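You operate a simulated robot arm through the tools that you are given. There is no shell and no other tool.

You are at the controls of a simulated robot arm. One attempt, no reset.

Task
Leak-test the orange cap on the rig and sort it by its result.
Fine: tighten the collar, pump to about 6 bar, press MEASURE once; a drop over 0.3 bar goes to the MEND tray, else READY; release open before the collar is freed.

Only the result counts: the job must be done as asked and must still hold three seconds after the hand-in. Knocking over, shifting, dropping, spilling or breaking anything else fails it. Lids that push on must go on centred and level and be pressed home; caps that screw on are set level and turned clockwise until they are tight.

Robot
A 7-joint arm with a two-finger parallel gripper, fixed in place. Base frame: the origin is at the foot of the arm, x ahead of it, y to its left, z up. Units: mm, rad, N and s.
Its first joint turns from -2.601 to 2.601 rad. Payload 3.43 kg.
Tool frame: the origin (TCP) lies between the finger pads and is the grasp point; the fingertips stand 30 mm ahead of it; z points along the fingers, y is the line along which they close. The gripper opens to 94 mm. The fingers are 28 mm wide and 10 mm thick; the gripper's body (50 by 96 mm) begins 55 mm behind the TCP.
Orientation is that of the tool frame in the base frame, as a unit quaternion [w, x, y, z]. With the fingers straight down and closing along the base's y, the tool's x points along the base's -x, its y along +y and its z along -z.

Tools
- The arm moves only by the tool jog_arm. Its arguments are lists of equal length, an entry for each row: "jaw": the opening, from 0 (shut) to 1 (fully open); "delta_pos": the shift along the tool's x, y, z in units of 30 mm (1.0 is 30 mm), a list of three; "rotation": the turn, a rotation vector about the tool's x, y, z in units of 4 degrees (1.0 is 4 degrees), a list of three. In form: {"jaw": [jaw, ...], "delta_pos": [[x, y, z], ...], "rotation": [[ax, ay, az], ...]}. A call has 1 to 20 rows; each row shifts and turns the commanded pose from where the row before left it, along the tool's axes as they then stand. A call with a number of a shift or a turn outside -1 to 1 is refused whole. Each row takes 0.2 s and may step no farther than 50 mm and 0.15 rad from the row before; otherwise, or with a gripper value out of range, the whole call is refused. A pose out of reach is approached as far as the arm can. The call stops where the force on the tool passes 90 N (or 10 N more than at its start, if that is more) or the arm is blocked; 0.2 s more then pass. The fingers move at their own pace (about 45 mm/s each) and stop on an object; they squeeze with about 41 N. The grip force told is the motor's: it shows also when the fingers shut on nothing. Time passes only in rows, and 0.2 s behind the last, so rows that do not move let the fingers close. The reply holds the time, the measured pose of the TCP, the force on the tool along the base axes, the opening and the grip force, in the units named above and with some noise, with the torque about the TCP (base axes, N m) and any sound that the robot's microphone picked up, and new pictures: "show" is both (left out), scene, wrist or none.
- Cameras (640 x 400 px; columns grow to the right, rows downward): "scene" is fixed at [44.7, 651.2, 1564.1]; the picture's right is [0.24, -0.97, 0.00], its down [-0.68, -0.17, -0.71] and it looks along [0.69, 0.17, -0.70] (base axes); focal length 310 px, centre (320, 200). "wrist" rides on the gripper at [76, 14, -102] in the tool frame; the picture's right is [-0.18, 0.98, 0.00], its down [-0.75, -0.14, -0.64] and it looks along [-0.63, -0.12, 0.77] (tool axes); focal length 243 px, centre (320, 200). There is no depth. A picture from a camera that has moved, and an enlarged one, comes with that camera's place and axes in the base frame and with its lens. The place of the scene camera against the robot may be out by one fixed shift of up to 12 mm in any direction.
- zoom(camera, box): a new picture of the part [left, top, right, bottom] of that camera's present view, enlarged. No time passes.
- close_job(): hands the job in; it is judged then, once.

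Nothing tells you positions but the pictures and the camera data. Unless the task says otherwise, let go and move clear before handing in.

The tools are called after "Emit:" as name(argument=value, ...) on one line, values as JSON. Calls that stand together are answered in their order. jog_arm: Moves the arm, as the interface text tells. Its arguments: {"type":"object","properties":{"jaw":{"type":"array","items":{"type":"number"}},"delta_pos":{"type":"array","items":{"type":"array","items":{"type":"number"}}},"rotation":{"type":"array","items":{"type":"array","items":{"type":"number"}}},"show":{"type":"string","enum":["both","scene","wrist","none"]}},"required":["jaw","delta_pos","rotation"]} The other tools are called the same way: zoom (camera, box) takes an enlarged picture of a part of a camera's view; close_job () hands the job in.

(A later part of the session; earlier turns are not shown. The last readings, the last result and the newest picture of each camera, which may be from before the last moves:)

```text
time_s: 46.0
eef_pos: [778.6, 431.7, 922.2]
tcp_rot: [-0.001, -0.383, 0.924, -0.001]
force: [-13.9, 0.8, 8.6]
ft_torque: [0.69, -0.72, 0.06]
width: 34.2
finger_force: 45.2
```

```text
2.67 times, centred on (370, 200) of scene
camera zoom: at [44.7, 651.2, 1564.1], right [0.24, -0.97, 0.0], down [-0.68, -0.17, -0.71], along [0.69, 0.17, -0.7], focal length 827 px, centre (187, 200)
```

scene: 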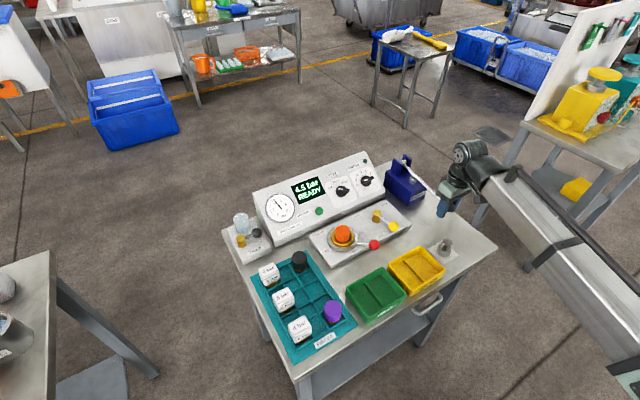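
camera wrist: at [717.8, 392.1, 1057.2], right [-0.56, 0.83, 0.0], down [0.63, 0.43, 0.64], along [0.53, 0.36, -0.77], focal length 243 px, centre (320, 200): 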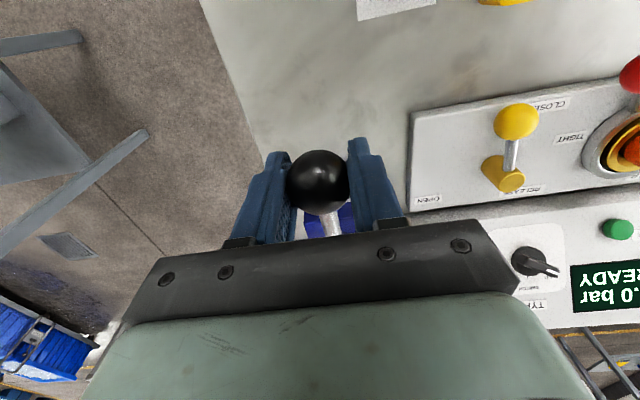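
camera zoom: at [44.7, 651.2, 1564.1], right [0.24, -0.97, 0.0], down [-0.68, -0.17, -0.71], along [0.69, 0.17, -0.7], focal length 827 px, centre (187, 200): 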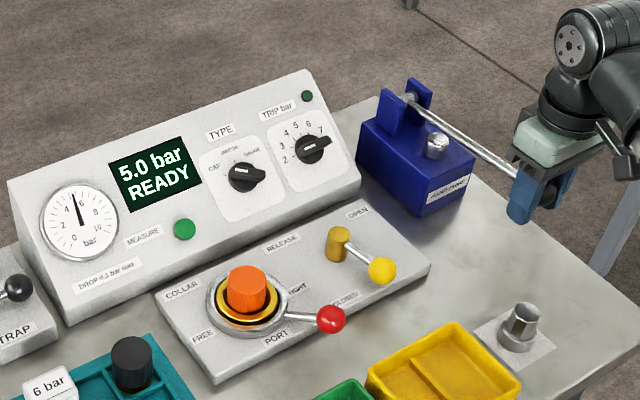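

Emit:
jog_arm(jaw=[0.28, 0.28], delta_pos=[[0, 0, 0.33], [0, 0, 0]], rotation=[[0, 0, 0], [0, 0, 0]], show="none")

Emit:
zoom(camera="scene", box=[250, 140, 410, 240])

Emit:
jog_arm(jaw=[0.28, 0.28], delta_pos=[[0, 0, 0.2], [0, 0, 0]], rotation=[[0, 0, 0], [0, 0, 0]], show="none")

Emit:
zoom(camera="scene", box=[250, 140, 410, 240])

```text
time_s: 46.6
eef_pos: [778.7, 431.7, 911.1]
tcp_rot: [-0.001, -0.383, 0.924, -0.001]
force: [-14.0, -4.7, 8.9]
ft_torque: [0.69, -0.72, 0.01]
width: 34.1
finger_force: 44.7
```

```text
4.00 times, centred on (330, 190) of scene
camera zoom: at [44.7, 651.2, 1564.1], right [0.24, -0.97, 0.0], down [-0.68, -0.17, -0.71], along [0.69, 0.17, -0.7], focal length 1241 px, centre (280, 240)
```

zoom: 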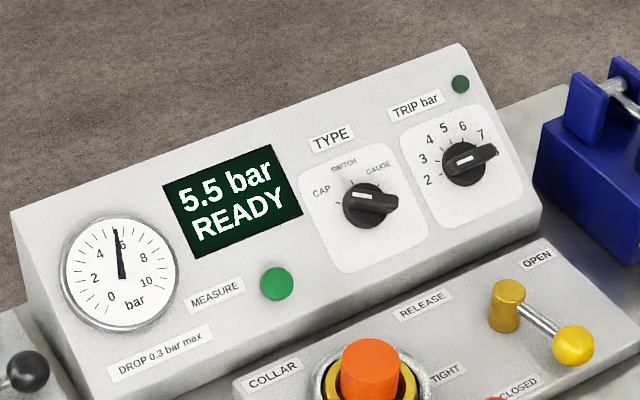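

```text
time_s: 47.2
eef_pos: [779.1, 432.0, 906.6]
tcp_rot: [0.001, -0.382, 0.924, 0.0]
force: [-17.5, -9.4, 8.6]
ft_torque: [0.68, -0.73, 0.02]
width: 34.0
finger_force: 45.1
```

```text
4.00 times, centred on (330, 190) of scene
camera zoom: at [44.7, 651.2, 1564.1], right [0.24, -0.97, 0.0], down [-0.68, -0.17, -0.71], along [0.69, 0.17, -0.7], focal length 1241 px, centre (280, 240)
```

zoom: 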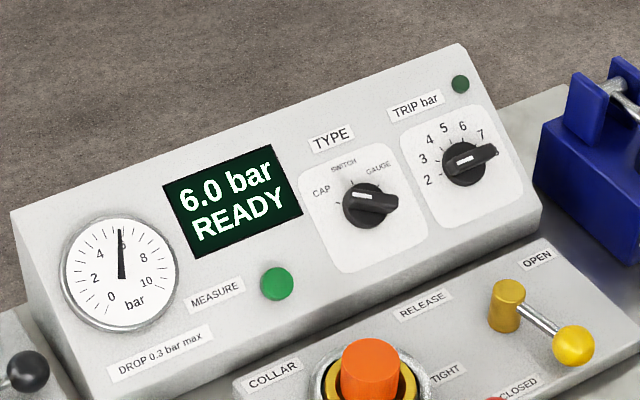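

The display reads 6.0 bar and the gauge needle is on 6. I'll bring the lever back up, let go of it and rise clear, then check that the pressure holds.

Emit:
jog_arm(jaw=[0.28, 0.28, 0.28, 0.28, 0.28, 0.28, 0.7, 0.7, 0.7, 0.7, 0.7, 0.7], delta_pos=[[0, 0, -0.33], [0, 0, -0.33], [-0.04, 0.02, -0.33], [-0.04, 0.02, -0.33], [0, 0, -0.04], [0, 0, 0], [0, 0, 0], [0, 0, 0], [0, 0, -0.5], [0, 0, -0.9], [0, 0, -0.9], [0, 0, 0]], rotation=[[0, 0, 0], [0, 0, 0], [0, 0, 0], [0, 0, 0], [0, 0, 0], [0, 0, 0], [0, 0, 0], [0, 0, 0], [0, 0, 0], [0, 0, 0], [0, 0, 0], [0, 0, 0]], show="both")

Emit:
zoom(camera="scene", box=[250, 140, 490, 260])

Emit:
zoom(camera="wrist", box=[400, 100, 640, 260])

```text
time_s: 49.8
eef_pos: [780.5, 436.6, 1017.8]
tcp_rot: [-0.001, -0.383, 0.924, 0.001]
force: [-0.4, -0.3, 0.7]
ft_torque: [0.03, 0.0, -0.01]
width: 65.9
finger_force: 0.0
camera wrist: at [715.8, 392.5, 1120.2], right [-0.56, 0.83, 0.0], down [0.63, 0.43, 0.64], along [0.53, 0.36, -0.77], focal length 243 px, centre (320, 200)
```

scene: 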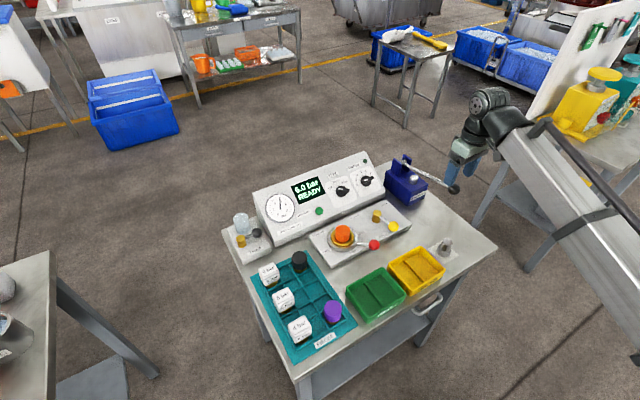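
wrist: 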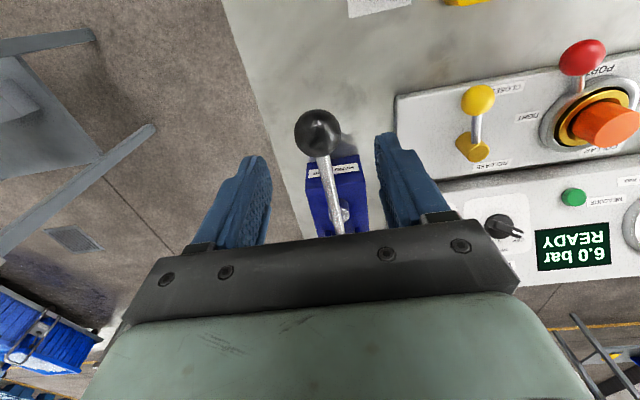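

```text
2.67 times, centred on (370, 200) of scene
camera zoom: at [44.7, 651.2, 1564.1], right [0.24, -0.97, 0.0], down [-0.68, -0.17, -0.71], along [0.69, 0.17, -0.7], focal length 827 px, centre (187, 200)
```

zoom: 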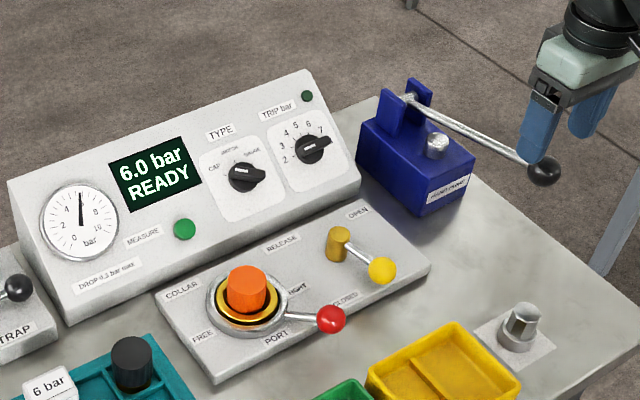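

```text
2.50 times, centred on (520, 180) of wrist
camera zoom: at [715.8, 392.5, 1120.2], right [-0.56, 0.83, 0.0], down [0.63, 0.43, 0.64], along [0.53, 0.36, -0.77], focal length 606 px, centre (-180, 250)
```

zoom: 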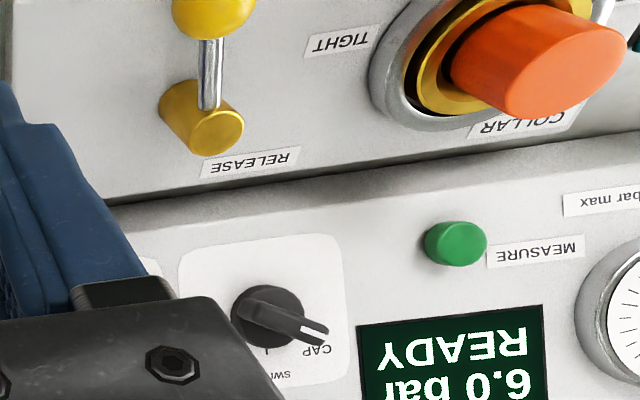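

Pressure holds at 6.0 bar, and the TYPE pointer is confirmed on CAP. The panel face slopes about 31°, with MEASURE at about (691, 812, 853). I'll close the fingers, tilt the tool about 32° to face the panel, and move over.

Emit:
jog_arm(jaw=[0.7, 0.5, 0.3, 0.0, 0.0, 0.0, 0.0, 0.0, 0.0, 0.0, 0.0, 0.0, 0.0, 0.0, 0.0, 0.0, 0.0, 0.0, 0.0, 0.0], delta_pos=[[0, 0, -0.9], [0, 0, 0], [0, 0, 0], [0, 0, 0], [0, 0, 0], [0, 0, 0], [0, 0, 0], [0, 0, 0], [0, 0.996, 0], [0, 0.996, 0], [0, 0.996, 0], [0, 0.996, 0], [0, 0.996, 0], [0, 0.996, 0], [0, 0.996, 0], [0, 0.996, 0], [0, 0.996, 0], [0, 0.996, 0], [0, 0.996, 0], [0, 0, 0]], rotation=[[0, -1, 0], [0, -1, 0], [0, -1, 0], [0, -1, 0], [0, -1, 0], [0, -1, 0], [0, -1, 0], [0, -1, 0], [0, 0, 0], [0, 0, 0], [0, 0, 0], [0, 0, 0], [0, 0, 0], [0, 0, 0], [0, 0, 0], [0, 0, 0], [0, 0, 0], [0, 0, 0], [0, 0, 0], [0, 0, 0]], show="both")

Emit:
zoom(camera="scene", box=[250, 140, 490, 260])

```text
time_s: 54.0
eef_pos: [548.3, 671.4, 1046.2]
tcp_rot: [0.255, -0.368, 0.888, 0.106]
force: [-0.1, 0.3, -0.2]
ft_torque: [0.02, 0.01, -0.01]
width: 0.0
finger_force: 32.9
camera wrist: at [453.0, 596.6, 1090.7], right [-0.58, 0.81, 0.1], down [0.31, 0.11, 0.94], along [0.75, 0.58, -0.32], focal length 243 px, centre (320, 200)
```

scene: 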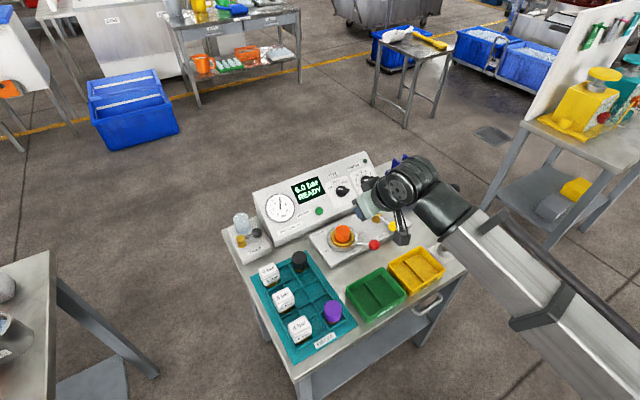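
wrist: 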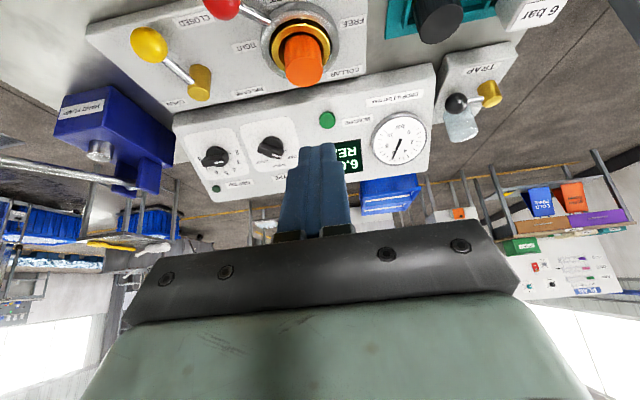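

```text
2.67 times, centred on (370, 200) of scene
camera zoom: at [44.7, 651.2, 1564.1], right [0.24, -0.97, 0.0], down [-0.68, -0.17, -0.71], along [0.69, 0.17, -0.7], focal length 827 px, centre (187, 200)
```

zoom: 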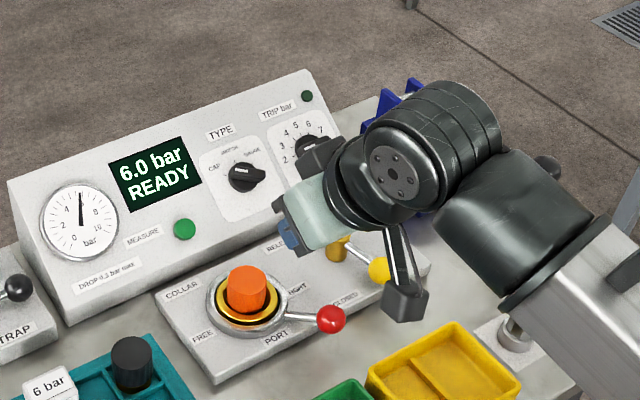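

The MEASURE button is straight ahead, about 238 mm beyond the fingertips with a 69 mm offset in tool x. I'll approach to about 35 mm short and check the aim.

Emit:
jog_arm(jaw=[0, 0, 0, 0, 0, 0, 0, 0, 0], delta_pos=[[-0.286, -0.006, 0.847], [-0.286, -0.006, 0.847], [-0.286, -0.006, 0.847], [-0.286, -0.006, 0.847], [-0.286, -0.006, 0.847], [-0.286, -0.006, 0.847], [-0.286, -0.006, 0.847], [-0.286, -0.006, 0.847], [0, 0, 0]], rotation=[[0, 0, 0], [0, 0, 0], [0, 0, 0], [0, 0, 0], [0, 0, 0], [0, 0, 0], [0, 0, 0], [0, 0, 0], [0, 0, 0]], show="both")

Emit:
zoom(camera="wrist", box=[220, 40, 420, 220])

Emit:
zoom(camera="scene", box=[260, 150, 400, 260])

```text
time_s: 56.0
eef_pos: [667.2, 786.6, 906.1]
tcp_rot: [0.255, -0.367, 0.888, 0.105]
force: [0.6, -0.3, 0.0]
ft_torque: [0.0, -0.01, -0.01]
width: 0.4
finger_force: 33.1
camera wrist: at [572.3, 712.3, 953.6], right [-0.58, 0.81, 0.1], down [0.31, 0.11, 0.94], along [0.75, 0.58, -0.32], focal length 243 px, centre (320, 200)
```

scene: 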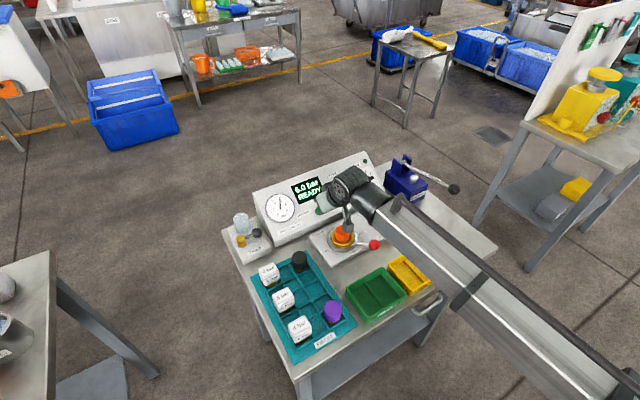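
wrist: 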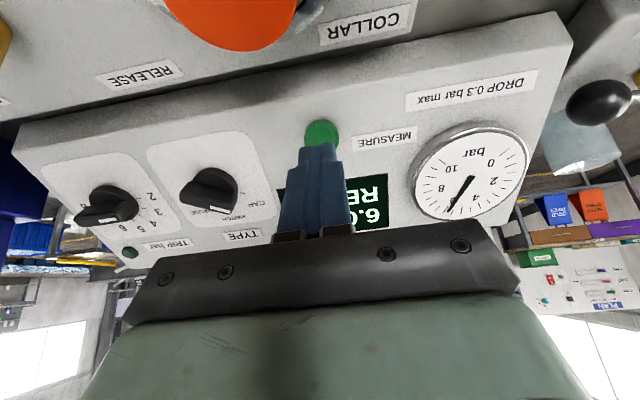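

```text
2.22 times, centred on (320, 130) of wrist
camera zoom: at [572.3, 712.3, 953.6], right [-0.58, 0.81, 0.1], down [0.31, 0.11, 0.94], along [0.75, 0.58, -0.32], focal length 539 px, centre (320, 356)
```

zoom: 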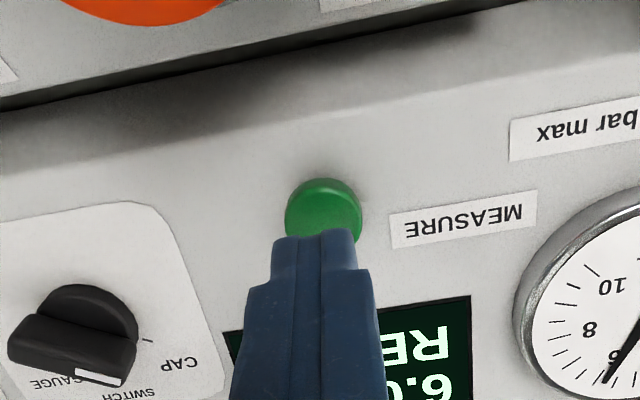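

```text
3.64 times, centred on (330, 205) of scene
camera zoom: at [44.7, 651.2, 1564.1], right [0.24, -0.97, 0.0], down [-0.68, -0.17, -0.71], along [0.69, 0.17, -0.7], focal length 1128 px, centre (284, 182)
```

zoom: 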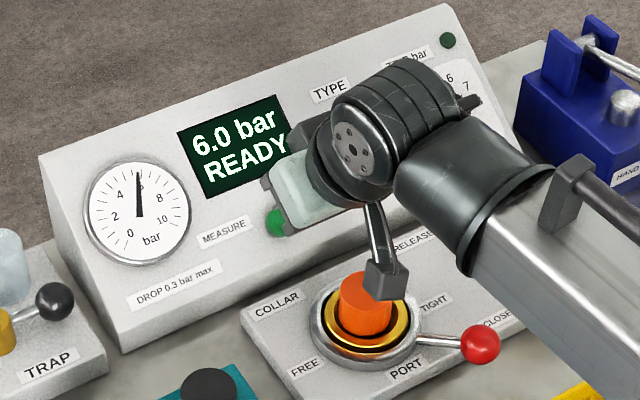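

Aim is within about 1 mm. I'll advance 30 mm with a tiny correction, then press gently in small steps.

Emit:
jog_arm(jaw=[0, 0, 0], delta_pos=[[-0.03, 0.04, 0.5], [0, 0, 0.5], [0, 0, 0]], rotation=[[0, 0, 0], [0, 0, 0], [0, 0, 0]], show="wrist")

Emit:
zoom(camera="wrist", box=[270, 90, 370, 170])

Emit:
zoom(camera="scene", box=[260, 150, 400, 260])

```text
time_s: 56.8
eef_pos: [678.8, 797.5, 883.1]
tcp_rot: [0.255, -0.367, 0.888, 0.105]
force: [-0.9, 0.6, 0.5]
ft_torque: [0.02, 0.0, 0.01]
width: 0.0
finger_force: 33.5
camera wrist: at [583.7, 724.7, 929.4], right [-0.58, 0.81, 0.1], down [0.31, 0.11, 0.94], along [0.75, 0.58, -0.32], focal length 243 px, centre (320, 200)
```

wrist: 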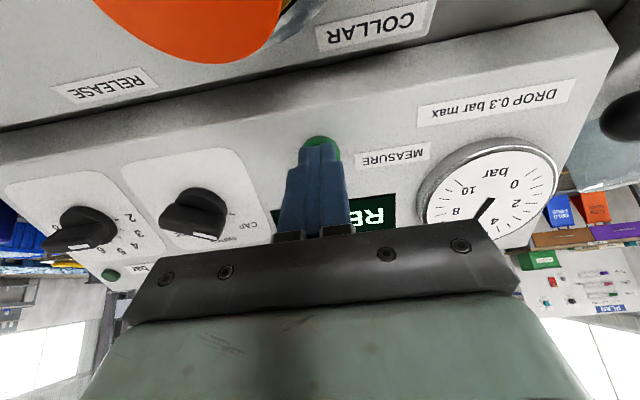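

```text
5.00 times, centred on (320, 130) of wrist
camera zoom: at [583.7, 724.7, 929.4], right [-0.58, 0.81, 0.1], down [0.31, 0.11, 0.94], along [0.75, 0.58, -0.32], focal length 1213 px, centre (320, 550)
```

zoom: 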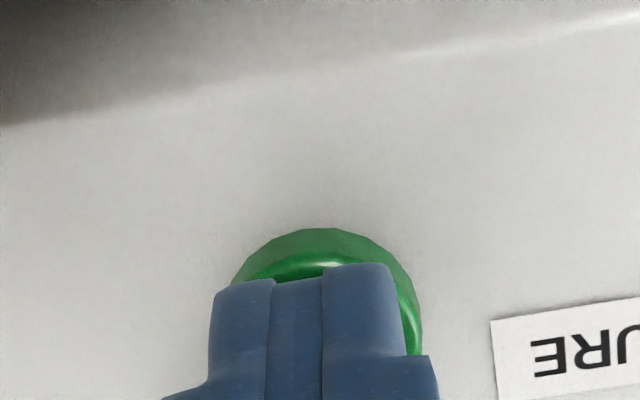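

```text
3.64 times, centred on (330, 205) of scene
camera zoom: at [44.7, 651.2, 1564.1], right [0.24, -0.97, 0.0], down [-0.68, -0.17, -0.71], along [0.69, 0.17, -0.7], focal length 1128 px, centre (284, 182)
```

zoom: 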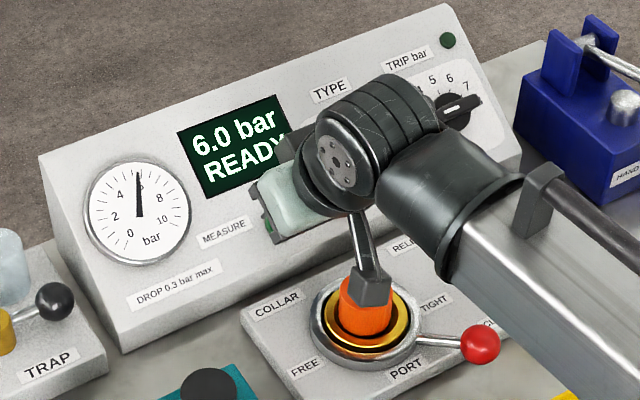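

Emit:
jog_arm(jaw=[0, 0, 0], delta_pos=[[0, 0.03, 0.1], [0, 0, 0.1], [0, 0, 0]], rotation=[[0, 0, 0], [0, 0, 0], [0, 0, 0]], show="none")

Emit:
zoom(camera="scene", box=[260, 150, 400, 260])

Emit:
zoom(camera="wrist", box=[270, 90, 370, 170])

```text
time_s: 57.6
eef_pos: [679.2, 800.6, 879.1]
tcp_rot: [0.256, -0.368, 0.888, 0.106]
force: [-1.4, -5.4, 12.8]
ft_torque: [0.12, -0.17, -0.04]
width: 0.0
finger_force: 32.8
heard: click
```

```text
3.64 times, centred on (330, 205) of scene
camera zoom: at [44.7, 651.2, 1564.1], right [0.24, -0.97, 0.0], down [-0.68, -0.17, -0.71], along [0.69, 0.17, -0.7], focal length 1128 px, centre (284, 182)
```

zoom: 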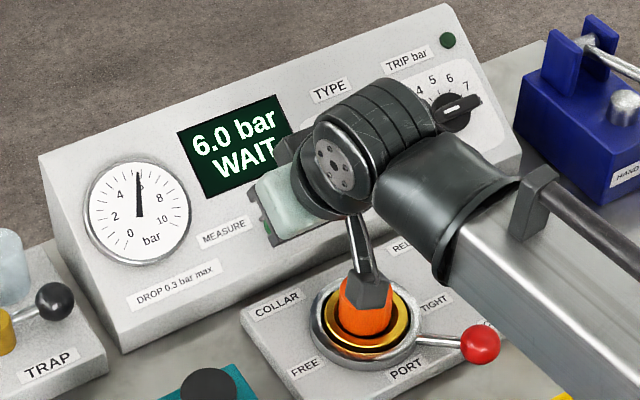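

```text
5.00 times, centred on (320, 130) of wrist
camera zoom: at [584.5, 726.5, 925.2], right [-0.58, 0.81, 0.1], down [0.31, 0.11, 0.94], along [0.75, 0.58, -0.31], focal length 1213 px, centre (320, 550)
```

zoom: 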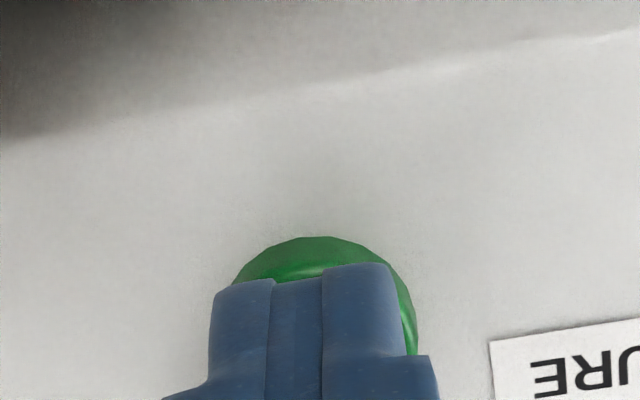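

A click was heard and the display shows WAIT, so the single press registered. I'll back straight off and wait for the result.

Emit:
jog_arm(jaw=[0, 0, 0, 0, 0, 0, 0, 0], delta_pos=[[0, 0, -0.5], [0, 0, -0.9], [0, 0, -0.9], [0, 0, -0.9], [0, 0, -0.9], [0, 0, 0], [0, 0, 0], [0, 0, 0]], rotation=[[0, 0, 0], [0, 0, 0], [0, 0, 0], [0, 0, 0], [0, 0, 0], [0, 0, 0], [0, 0, 0], [0, 0, 0]], show="none")

Emit:
zoom(camera="scene", box=[240, 150, 400, 250])

```text
time_s: 59.4
eef_pos: [631.4, 754.4, 983.5]
tcp_rot: [0.255, -0.368, 0.888, 0.105]
force: [0.6, 0.2, -0.2]
ft_torque: [-0.01, 0.03, 0.02]
width: 0.1
finger_force: 32.9
```

```text
4.00 times, centred on (320, 200) of scene
camera zoom: at [44.7, 651.2, 1564.1], right [0.24, -0.97, 0.0], down [-0.68, -0.17, -0.71], along [0.69, 0.17, -0.7], focal length 1241 px, centre (320, 200)
```

zoom: 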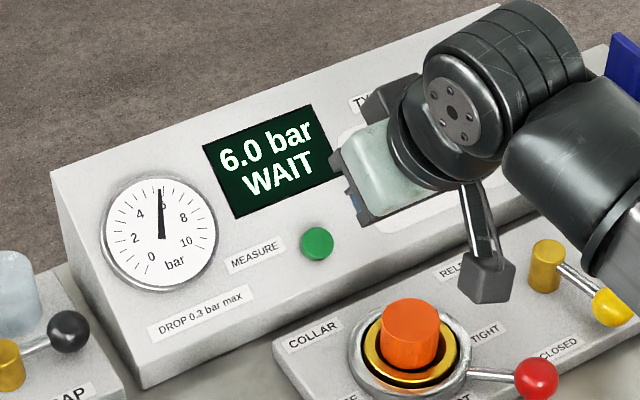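

Emit:
jog_arm(jaw=[0, 0, 0, 0, 0, 0, 0, 0, 0, 0, 0, 0], delta_pos=[[0, 0, -0.9], [0, 0, -0.9], [0, 0, 0], [0, 0, 0], [0, 0, 0], [0, 0, 0], [0, 0, 0], [0, 0, 0], [0, 0, 0], [0, 0, 0], [0, 0, 0], [0, 0, 0]], rotation=[[0, 0, 0], [0, 0, 0], [0, 1, 0], [0, 1, 0], [0, 1, 0], [0, 1, 0], [0, 1, 0], [0, 1, 0], [0, 1, 0], [0, 1, 0], [0, 0, 0], [0, 0, 0]], show="none")

Emit:
zoom(camera="scene", box=[240, 150, 400, 250])

```text
time_s: 62.0
eef_pos: [612.9, 732.1, 1028.6]
tcp_rot: [0.0, -0.382, 0.924, 0.0]
force: [-0.1, -0.3, -0.5]
ft_torque: [0.0, -0.06, -0.01]
width: 0.0
finger_force: 33.1
```

```text
4.00 times, centred on (320, 200) of scene
camera zoom: at [44.7, 651.2, 1564.1], right [0.24, -0.97, 0.0], down [-0.68, -0.17, -0.71], along [0.69, 0.17, -0.7], focal length 1241 px, centre (320, 200)
```

zoom: 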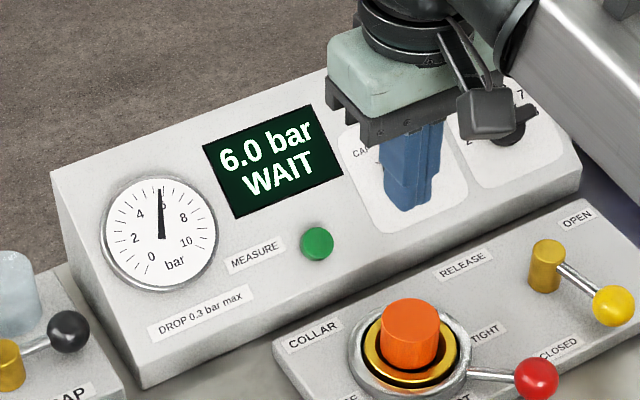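

Still WAIT; I'll hold still and keep watching.

Emit:
jog_arm(jaw=[0, 0, 0, 0, 0, 0, 0, 0, 0, 0], delta_pos=[[0, 0, 0], [0, 0, 0], [0, 0, 0], [0, 0, 0], [0, 0, 0], [0, 0, 0], [0, 0, 0], [0, 0, 0], [0, 0, 0], [0, 0, 0]], rotation=[[0, 0, 0], [0, 0, 0], [0, 0, 0], [0, 0, 0], [0, 0, 0], [0, 0, 0], [0, 0, 0], [0, 0, 0], [0, 0, 0], [0, 0, 0]], show="none")

Emit:
zoom(camera="scene", box=[240, 150, 400, 250])

```text
time_s: 64.2
eef_pos: [611.5, 733.5, 1027.5]
tcp_rot: [0.0, -0.381, 0.924, 0.0]
force: [0.0, 0.3, -0.7]
ft_torque: [0.01, 0.04, 0.01]
width: 0.0
finger_force: 33.2
```

```text
4.00 times, centred on (320, 200) of scene
camera zoom: at [44.7, 651.2, 1564.1], right [0.24, -0.97, 0.0], down [-0.68, -0.17, -0.71], along [0.69, 0.17, -0.7], focal length 1241 px, centre (320, 200)
```

zoom: 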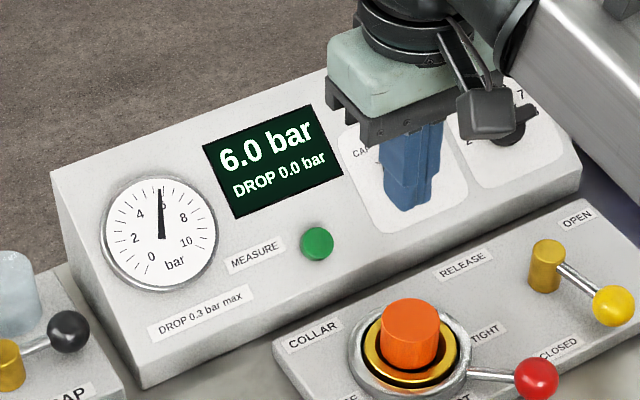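

Emit:
zoom(camera="scene", box=[285, 170, 335, 210])

Emit:
zoom(camera="scene", box=[340, 190, 420, 260])

```text
10.00 times, centred on (310, 190) of scene
camera zoom: at [44.7, 651.2, 1564.1], right [0.24, -0.97, 0.0], down [-0.68, -0.17, -0.71], along [0.69, 0.17, -0.7], focal length 3102 px, centre (420, 300)
```

zoom: 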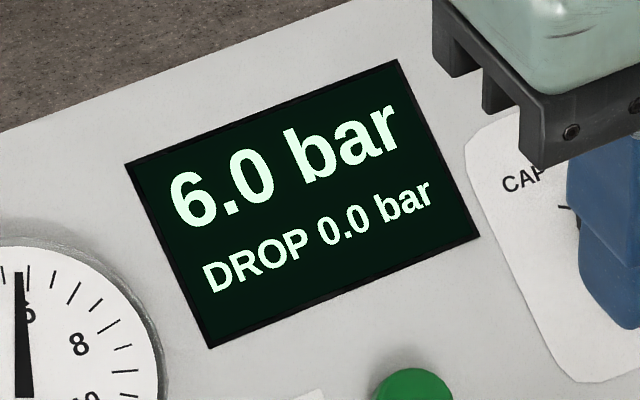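

```text
5.71 times, centred on (380, 225) of scene
camera zoom: at [44.7, 651.2, 1564.1], right [0.24, -0.97, 0.0], down [-0.68, -0.17, -0.71], along [0.69, 0.17, -0.7], focal length 1773 px, centre (-23, 57)
```

zoom: 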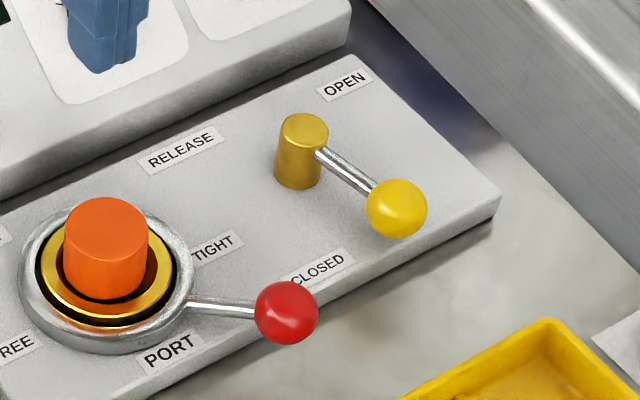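

The result is DROP 0.0 bar, so the cap passes and goes to READY. Next I must open the release before freeing the collar. The yellow ball is at about (689, 583, 848), pivoting about (722, 638), and I'll move above it.

Emit:
jog_arm(jaw=[0, 0.2, 0.4, 0.7, 0.7, 0.7, 0.7, 0.7, 0.7, 0.7, 0.7], delta_pos=[[0.282, -0.892, 0.267], [0.282, -0.892, 0.267], [0.282, -0.892, 0.267], [0.282, -0.892, 0.267], [0.282, -0.892, 0.267], [0.282, -0.892, 0.267], [0, 0, 0], [0, 0, 0], [0, 0, 0], [0, 0, 0], [0, 0, 0]], rotation=[[0, 0, 0], [0, 0, 0], [0, 0, 0], [0, 0, 0], [0, 0, 0], [0, 0, 0], [0, 0, -1], [0, 0, -1], [0, 0, -1], [0, 0, -0.5], [0, 0, 0]], show="both")

Emit:
zoom(camera="wrist", box=[220, 20, 420, 200])

```text
time_s: 66.6
eef_pos: [690.1, 583.5, 981.3]
tcp_rot: [0.0, -0.493, 0.87, 0.0]
force: [0.3, 0.1, 1.1]
ft_torque: [0.0, -0.03, -0.01]
width: 65.9
finger_force: 0.0
camera wrist: at [638.7, 525.4, 1082.4], right [-0.75, 0.66, 0.0], down [0.51, 0.57, 0.64], along [0.43, 0.48, -0.77], focal length 243 px, centre (320, 200)
```

scene: 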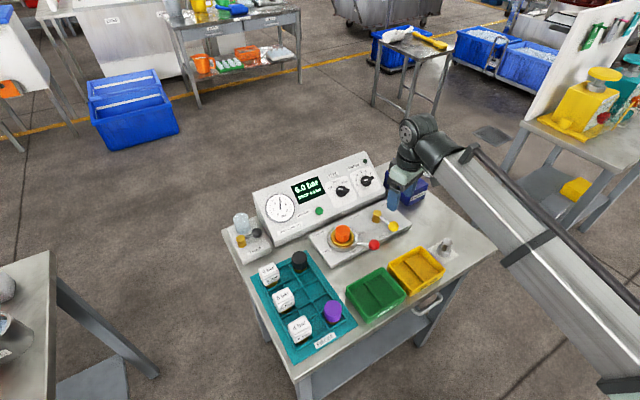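
wrist: 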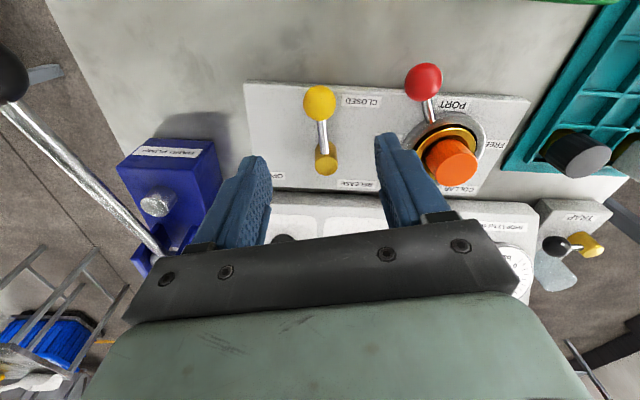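

```text
2.22 times, centred on (320, 110) of wrist
camera zoom: at [638.7, 525.4, 1082.4], right [-0.75, 0.66, 0.0], down [0.51, 0.57, 0.64], along [0.43, 0.48, -0.77], focal length 539 px, centre (320, 400)
```

zoom: 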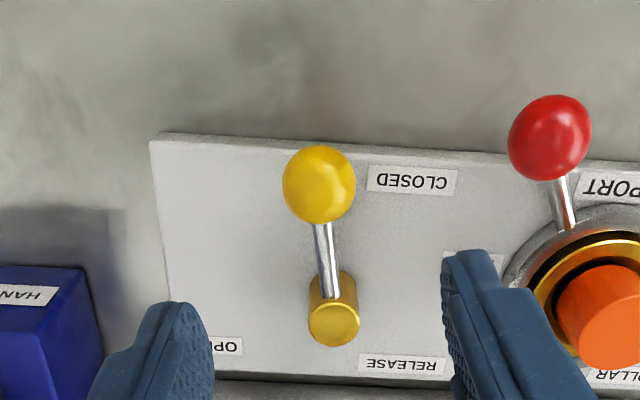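

The yellow ball is centred under the TCP, and its lever points at about 235°, about 59 mm from the pivot. I'll align, lower to z ≈ 862 and grip it.

Emit:
jog_arm(jaw=[0.7, 0.7, 0.7, 0.7, 0.7, 0.7, 0.25, 0.25, 0.25], delta_pos=[[0.03, 0.0, 0.8], [0, 0, 0.9], [0, 0, 0.9], [0, 0, 0.9], [0, 0, 0.48], [0, 0, 0], [0, 0, 0], [0, 0, 0], [0, 0, 0]], rotation=[[0, 0, 1], [0, 0, 0], [0, 0, 0], [0, 0, 0], [0, 0, 0], [0, 0, 0], [0, 0, 0], [0, 0, 0], [0, 0, 0]], show="both")

Emit:
zoom(camera="wrist", box=[220, 80, 420, 220])

Emit:
zoom(camera="scene", box=[320, 170, 440, 260])

```text
time_s: 68.6
eef_pos: [690.8, 583.0, 862.3]
tcp_rot: [0.0, -0.462, 0.887, 0.0]
force: [1.7, -1.9, -2.2]
ft_torque: [0.0, -0.07, -0.06]
width: 31.3
finger_force: 32.8
camera wrist: at [634.3, 528.0, 963.9], right [-0.7, 0.71, 0.0], down [0.55, 0.54, 0.64], along [0.46, 0.45, -0.77], focal length 243 px, centre (320, 200)
```

scene: 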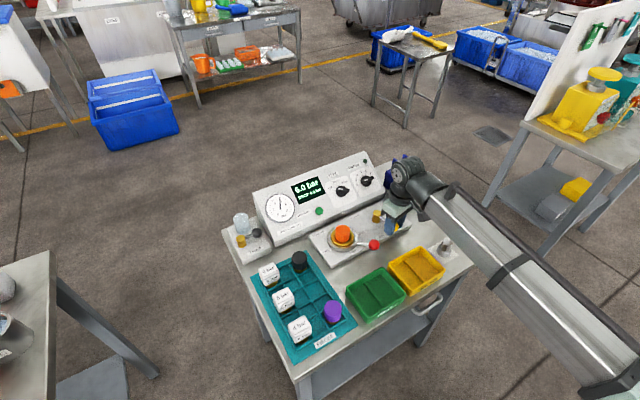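
wrist: 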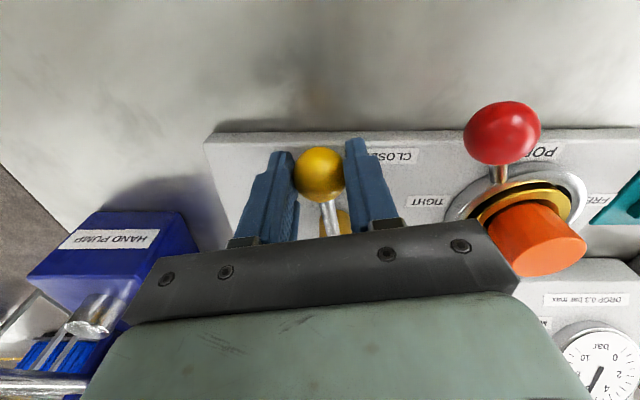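

```text
2.86 times, centred on (320, 150) of wrist
camera zoom: at [634.3, 528.0, 963.9], right [-0.7, 0.71, 0.0], down [0.55, 0.54, 0.64], along [0.46, 0.45, -0.77], focal length 693 px, centre (320, 343)
```

zoom: 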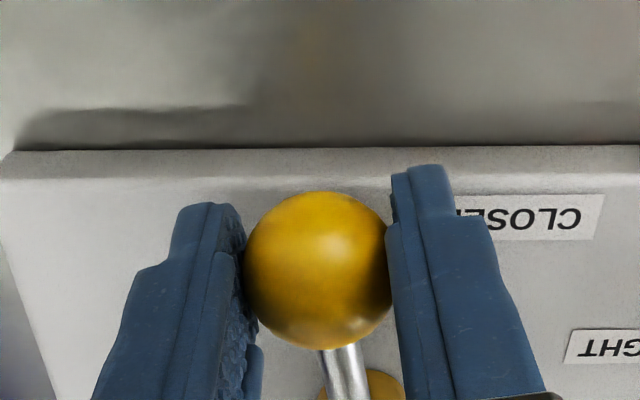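

```text
4.44 times, centred on (380, 215) of scene
camera zoom: at [44.7, 651.2, 1564.1], right [0.24, -0.97, 0.0], down [-0.68, -0.17, -0.71], along [0.69, 0.17, -0.7], focal length 1379 px, centre (53, 133)
```

zoom: 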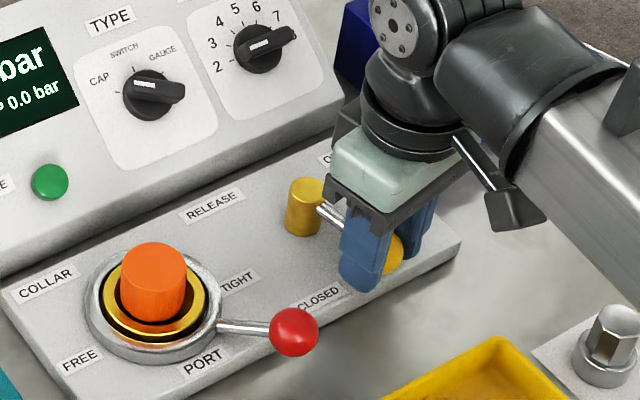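

Emit:
jog_arm(jaw=[0.25, 0.25, 0.25, 0.25, 0.25, 0.25, 0.25], delta_pos=[[-0.005, -0.137, 0], [-0.005, -0.137, 0], [-0.005, -0.137, 0], [-0.005, -0.137, 0], [-0.005, -0.137, 0], [-0.005, -0.137, 0], [0, 0, 0]], rotation=[[0, 0, -1], [0, 0, -1], [0, 0, -1], [0, 0, -1], [0, 0, -1], [0, 0, -1], [0, 0, 0]], show="both")

Emit:
zoom(camera="wrist", box=[220, 80, 420, 220])

Emit:
zoom(camera="scene", box=[270, 160, 430, 260])

```text
time_s: 70.2
eef_pos: [712.8, 573.3, 860.7]
tcp_rot: [0.0, -0.637, 0.771, -0.001]
force: [2.1, -16.4, 9.7]
ft_torque: [-0.09, -0.05, -0.44]
width: 31.1
finger_force: 44.4
camera wrist: at [683.3, 500.3, 963.9], right [-0.93, 0.37, 0.0], down [0.28, 0.71, 0.64], along [0.24, 0.6, -0.77], focal length 243 px, centre (320, 200)
```

scene: 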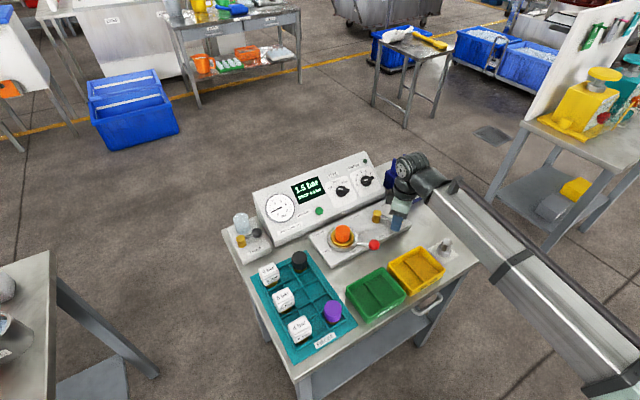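
wrist: 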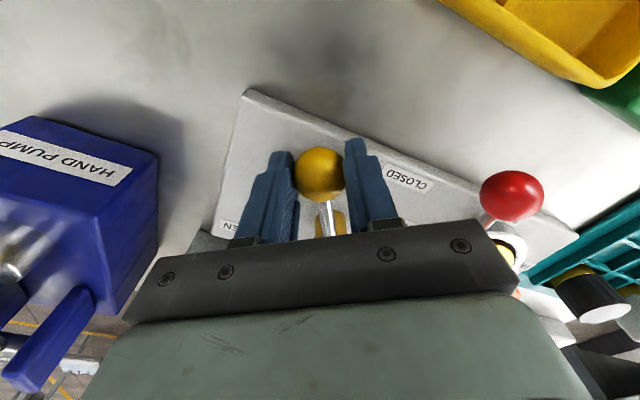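

```text
2.86 times, centred on (320, 150) of wrist
camera zoom: at [683.3, 500.3, 963.9], right [-0.93, 0.37, 0.0], down [0.28, 0.71, 0.64], along [0.24, 0.6, -0.77], focal length 693 px, centre (320, 343)
```

zoom: 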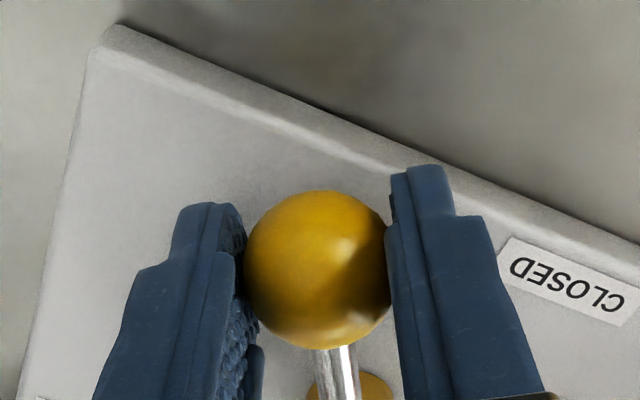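

```text
4.00 times, centred on (350, 210) of scene
camera zoom: at [44.7, 651.2, 1564.1], right [0.24, -0.97, 0.0], down [-0.68, -0.17, -0.71], along [0.69, 0.17, -0.7], focal length 1241 px, centre (200, 160)
```

zoom: 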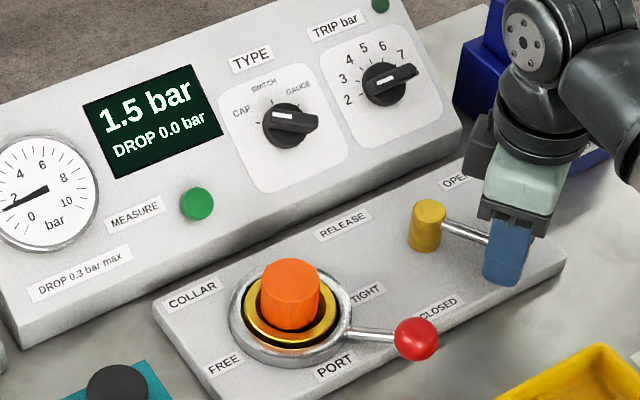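

Pressure is falling (1.5 bar) as the release opens. I'll keep turning to the OPEN stop.

Emit:
jog_arm(jaw=[0.25, 0.25, 0.25, 0.25, 0.25, 0.25, 0.25], delta_pos=[[0.03, -0.137, 0], [0.0, -0.137, 0], [-0.005, -0.137, 0], [-0.005, -0.137, 0], [-0.005, -0.137, 0], [-0.005, -0.137, 0], [0, 0, 0]], rotation=[[0, 0, -1], [0, 0, -1], [0, 0, -1], [0, 0, -1], [0, 0, -1], [0, 0, -1], [0, 0, 0]], show="both")

Emit:
zoom(camera="scene", box=[270, 160, 430, 260])

```text
time_s: 71.8
eef_pos: [737.4, 571.4, 862.3]
tcp_rot: [0.0, 0.783, -0.622, 0.0]
force: [8.0, -13.6, 9.1]
ft_torque: [0.06, -0.15, -0.42]
width: 31.1
finger_force: 44.9
camera wrist: at [740.1, 494.0, 963.8], right [-1.0, -0.04, 0.0], down [-0.03, 0.77, 0.64], along [-0.03, 0.64, -0.77], focal length 243 px, centre (320, 200)
```

scene: 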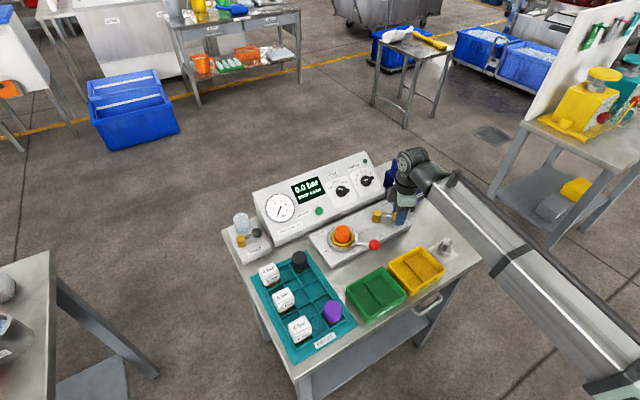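
wrist: 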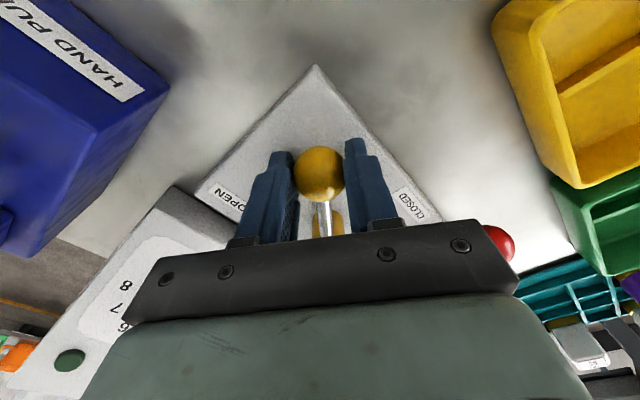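

```text
4.00 times, centred on (350, 210) of scene
camera zoom: at [44.7, 651.2, 1564.1], right [0.24, -0.97, 0.0], down [-0.68, -0.17, -0.71], along [0.69, 0.17, -0.7], focal length 1241 px, centre (200, 160)
```

zoom: 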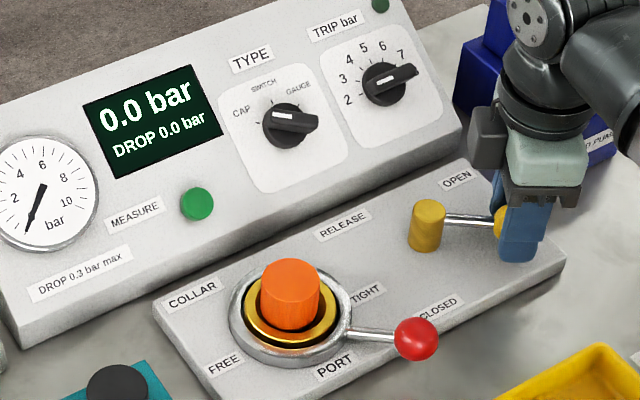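

Pressure is 0.0 bar. I'll turn the lever further to its OPEN stop.

Emit:
jog_arm(jaw=[0.25, 0.25, 0.25, 0.25, 0.25], delta_pos=[[0.02, -0.137, 0], [0.0, -0.137, 0], [-0.005, -0.137, 0], [-0.005, -0.137, 0], [0, 0, 0]], rotation=[[0, 0, -1], [0, 0, -1], [0, 0, -1], [0, 0, -1], [0, 0, 0]], show="wrist")

Emit:
zoom(camera="scene", box=[270, 160, 430, 260])

```text
time_s: 73.0
eef_pos: [752.2, 576.2, 861.8]
tcp_rot: [-0.001, 0.862, -0.507, 0.001]
force: [12.6, -21.6, 12.1]
ft_torque: [0.18, 0.1, -0.18]
width: 31.1
finger_force: 45.1
camera wrist: at [776.9, 502.8, 963.9], right [-0.95, -0.32, 0.0], down [-0.24, 0.73, 0.64], along [-0.2, 0.61, -0.77], focal length 243 px, centre (320, 200)
```

wrist: 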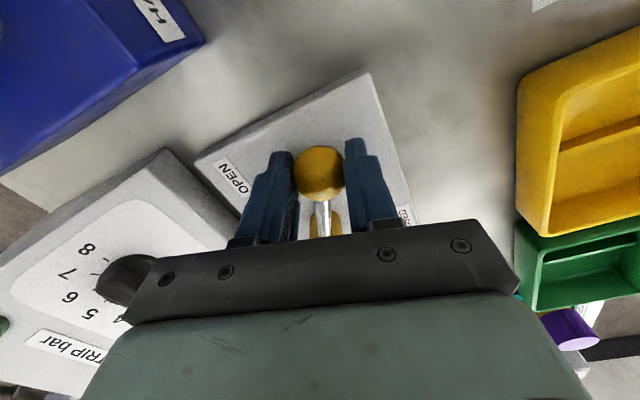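

```text
4.00 times, centred on (350, 210) of scene
camera zoom: at [44.7, 651.2, 1564.1], right [0.24, -0.97, 0.0], down [-0.68, -0.17, -0.71], along [0.69, 0.17, -0.7], focal length 1241 px, centre (200, 160)
```

zoom: 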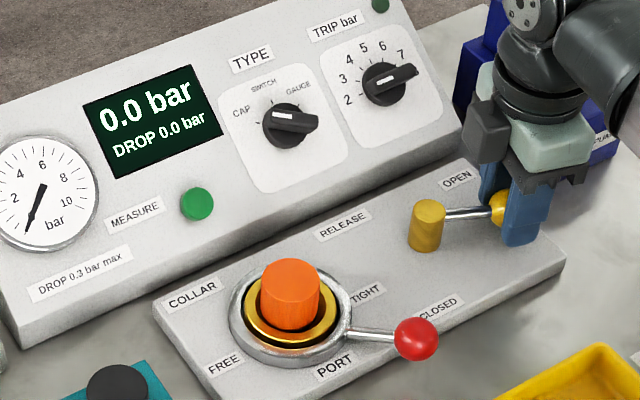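

Emit:
jog_arm(jaw=[0.25, 0.25, 0.25, 0.25, 0.25], delta_pos=[[0.06, -0.137, 0], [0.0, -0.137, 0], [-0.005, -0.137, 0], [-0.005, -0.137, 0], [0, 0, 0]], rotation=[[0, 0, -1], [0, 0, -1], [0, 0, -1], [0, 0, -1], [0, 0, 0]], show="wrist")

Emit:
zoom(camera="scene", box=[270, 160, 430, 260])

```text
time_s: 74.2
eef_pos: [767.5, 584.9, 862.7]
tcp_rot: [-0.001, 0.924, -0.383, 0.002]
force: [17.4, -11.6, 15.4]
ft_torque: [-0.14, -0.18, -0.38]
width: 31.1
finger_force: 44.4
camera wrist: at [810.1, 520.7, 963.8], right [-0.82, -0.57, 0.0], down [-0.44, 0.63, 0.64], along [-0.36, 0.53, -0.77], focal length 243 px, centre (320, 200)
```

wrist: 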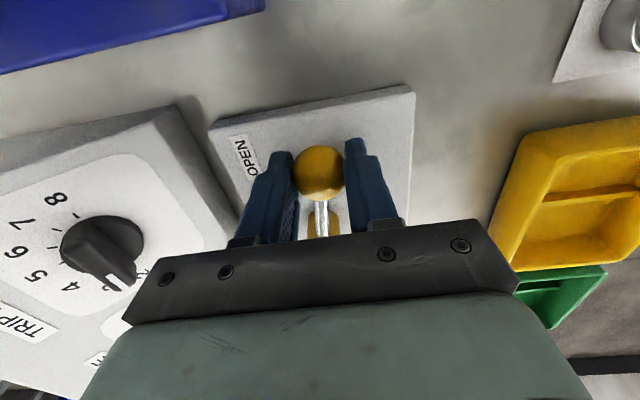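

```text
4.00 times, centred on (350, 210) of scene
camera zoom: at [44.7, 651.2, 1564.1], right [0.24, -0.97, 0.0], down [-0.68, -0.17, -0.71], along [0.69, 0.17, -0.7], focal length 1241 px, centre (200, 160)
```

zoom: 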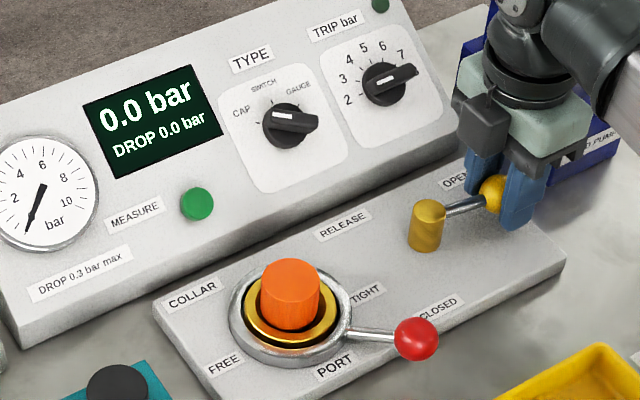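

Emit:
jog_arm(jaw=[0.25, 0.25, 0.25, 0.25], delta_pos=[[0.03, -0.137, 0], [0.0, -0.137, 0], [-0.005, -0.137, 0], [0, 0, 0]], rotation=[[0, 0, -1], [0, 0, -1], [0, 0, -1], [0, 0, 0]], show="wrist")

Emit:
zoom(camera="scene", box=[270, 160, 430, 260])

```text
time_s: 75.2
eef_pos: [774.4, 591.2, 861.8]
tcp_rot: [0.002, 0.959, -0.283, 0.0]
force: [-0.9, -23.9, 13.9]
ft_torque: [-0.55, -0.05, -0.02]
width: 30.9
finger_force: 45.2
camera wrist: at [829.4, 538.4, 963.6], right [-0.69, -0.72, 0.0], down [-0.56, 0.53, 0.64], along [-0.47, 0.44, -0.77], focal length 243 px, centre (320, 200)
```

wrist: 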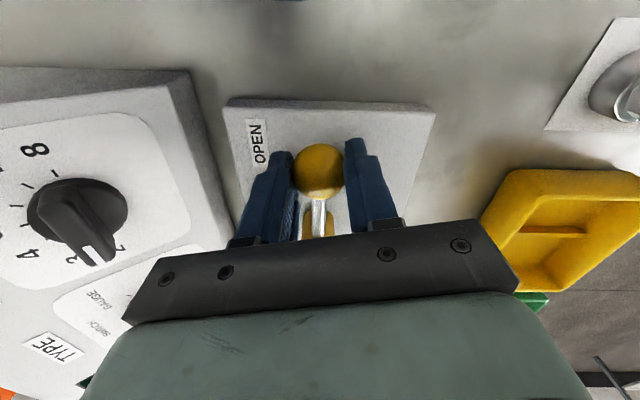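

```text
4.00 times, centred on (350, 210) of scene
camera zoom: at [44.7, 651.2, 1564.1], right [0.24, -0.97, 0.0], down [-0.68, -0.17, -0.71], along [0.69, 0.17, -0.7], focal length 1241 px, centre (200, 160)
```

zoom: 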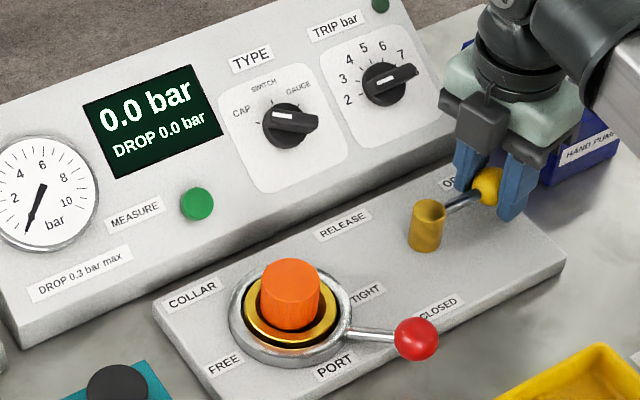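

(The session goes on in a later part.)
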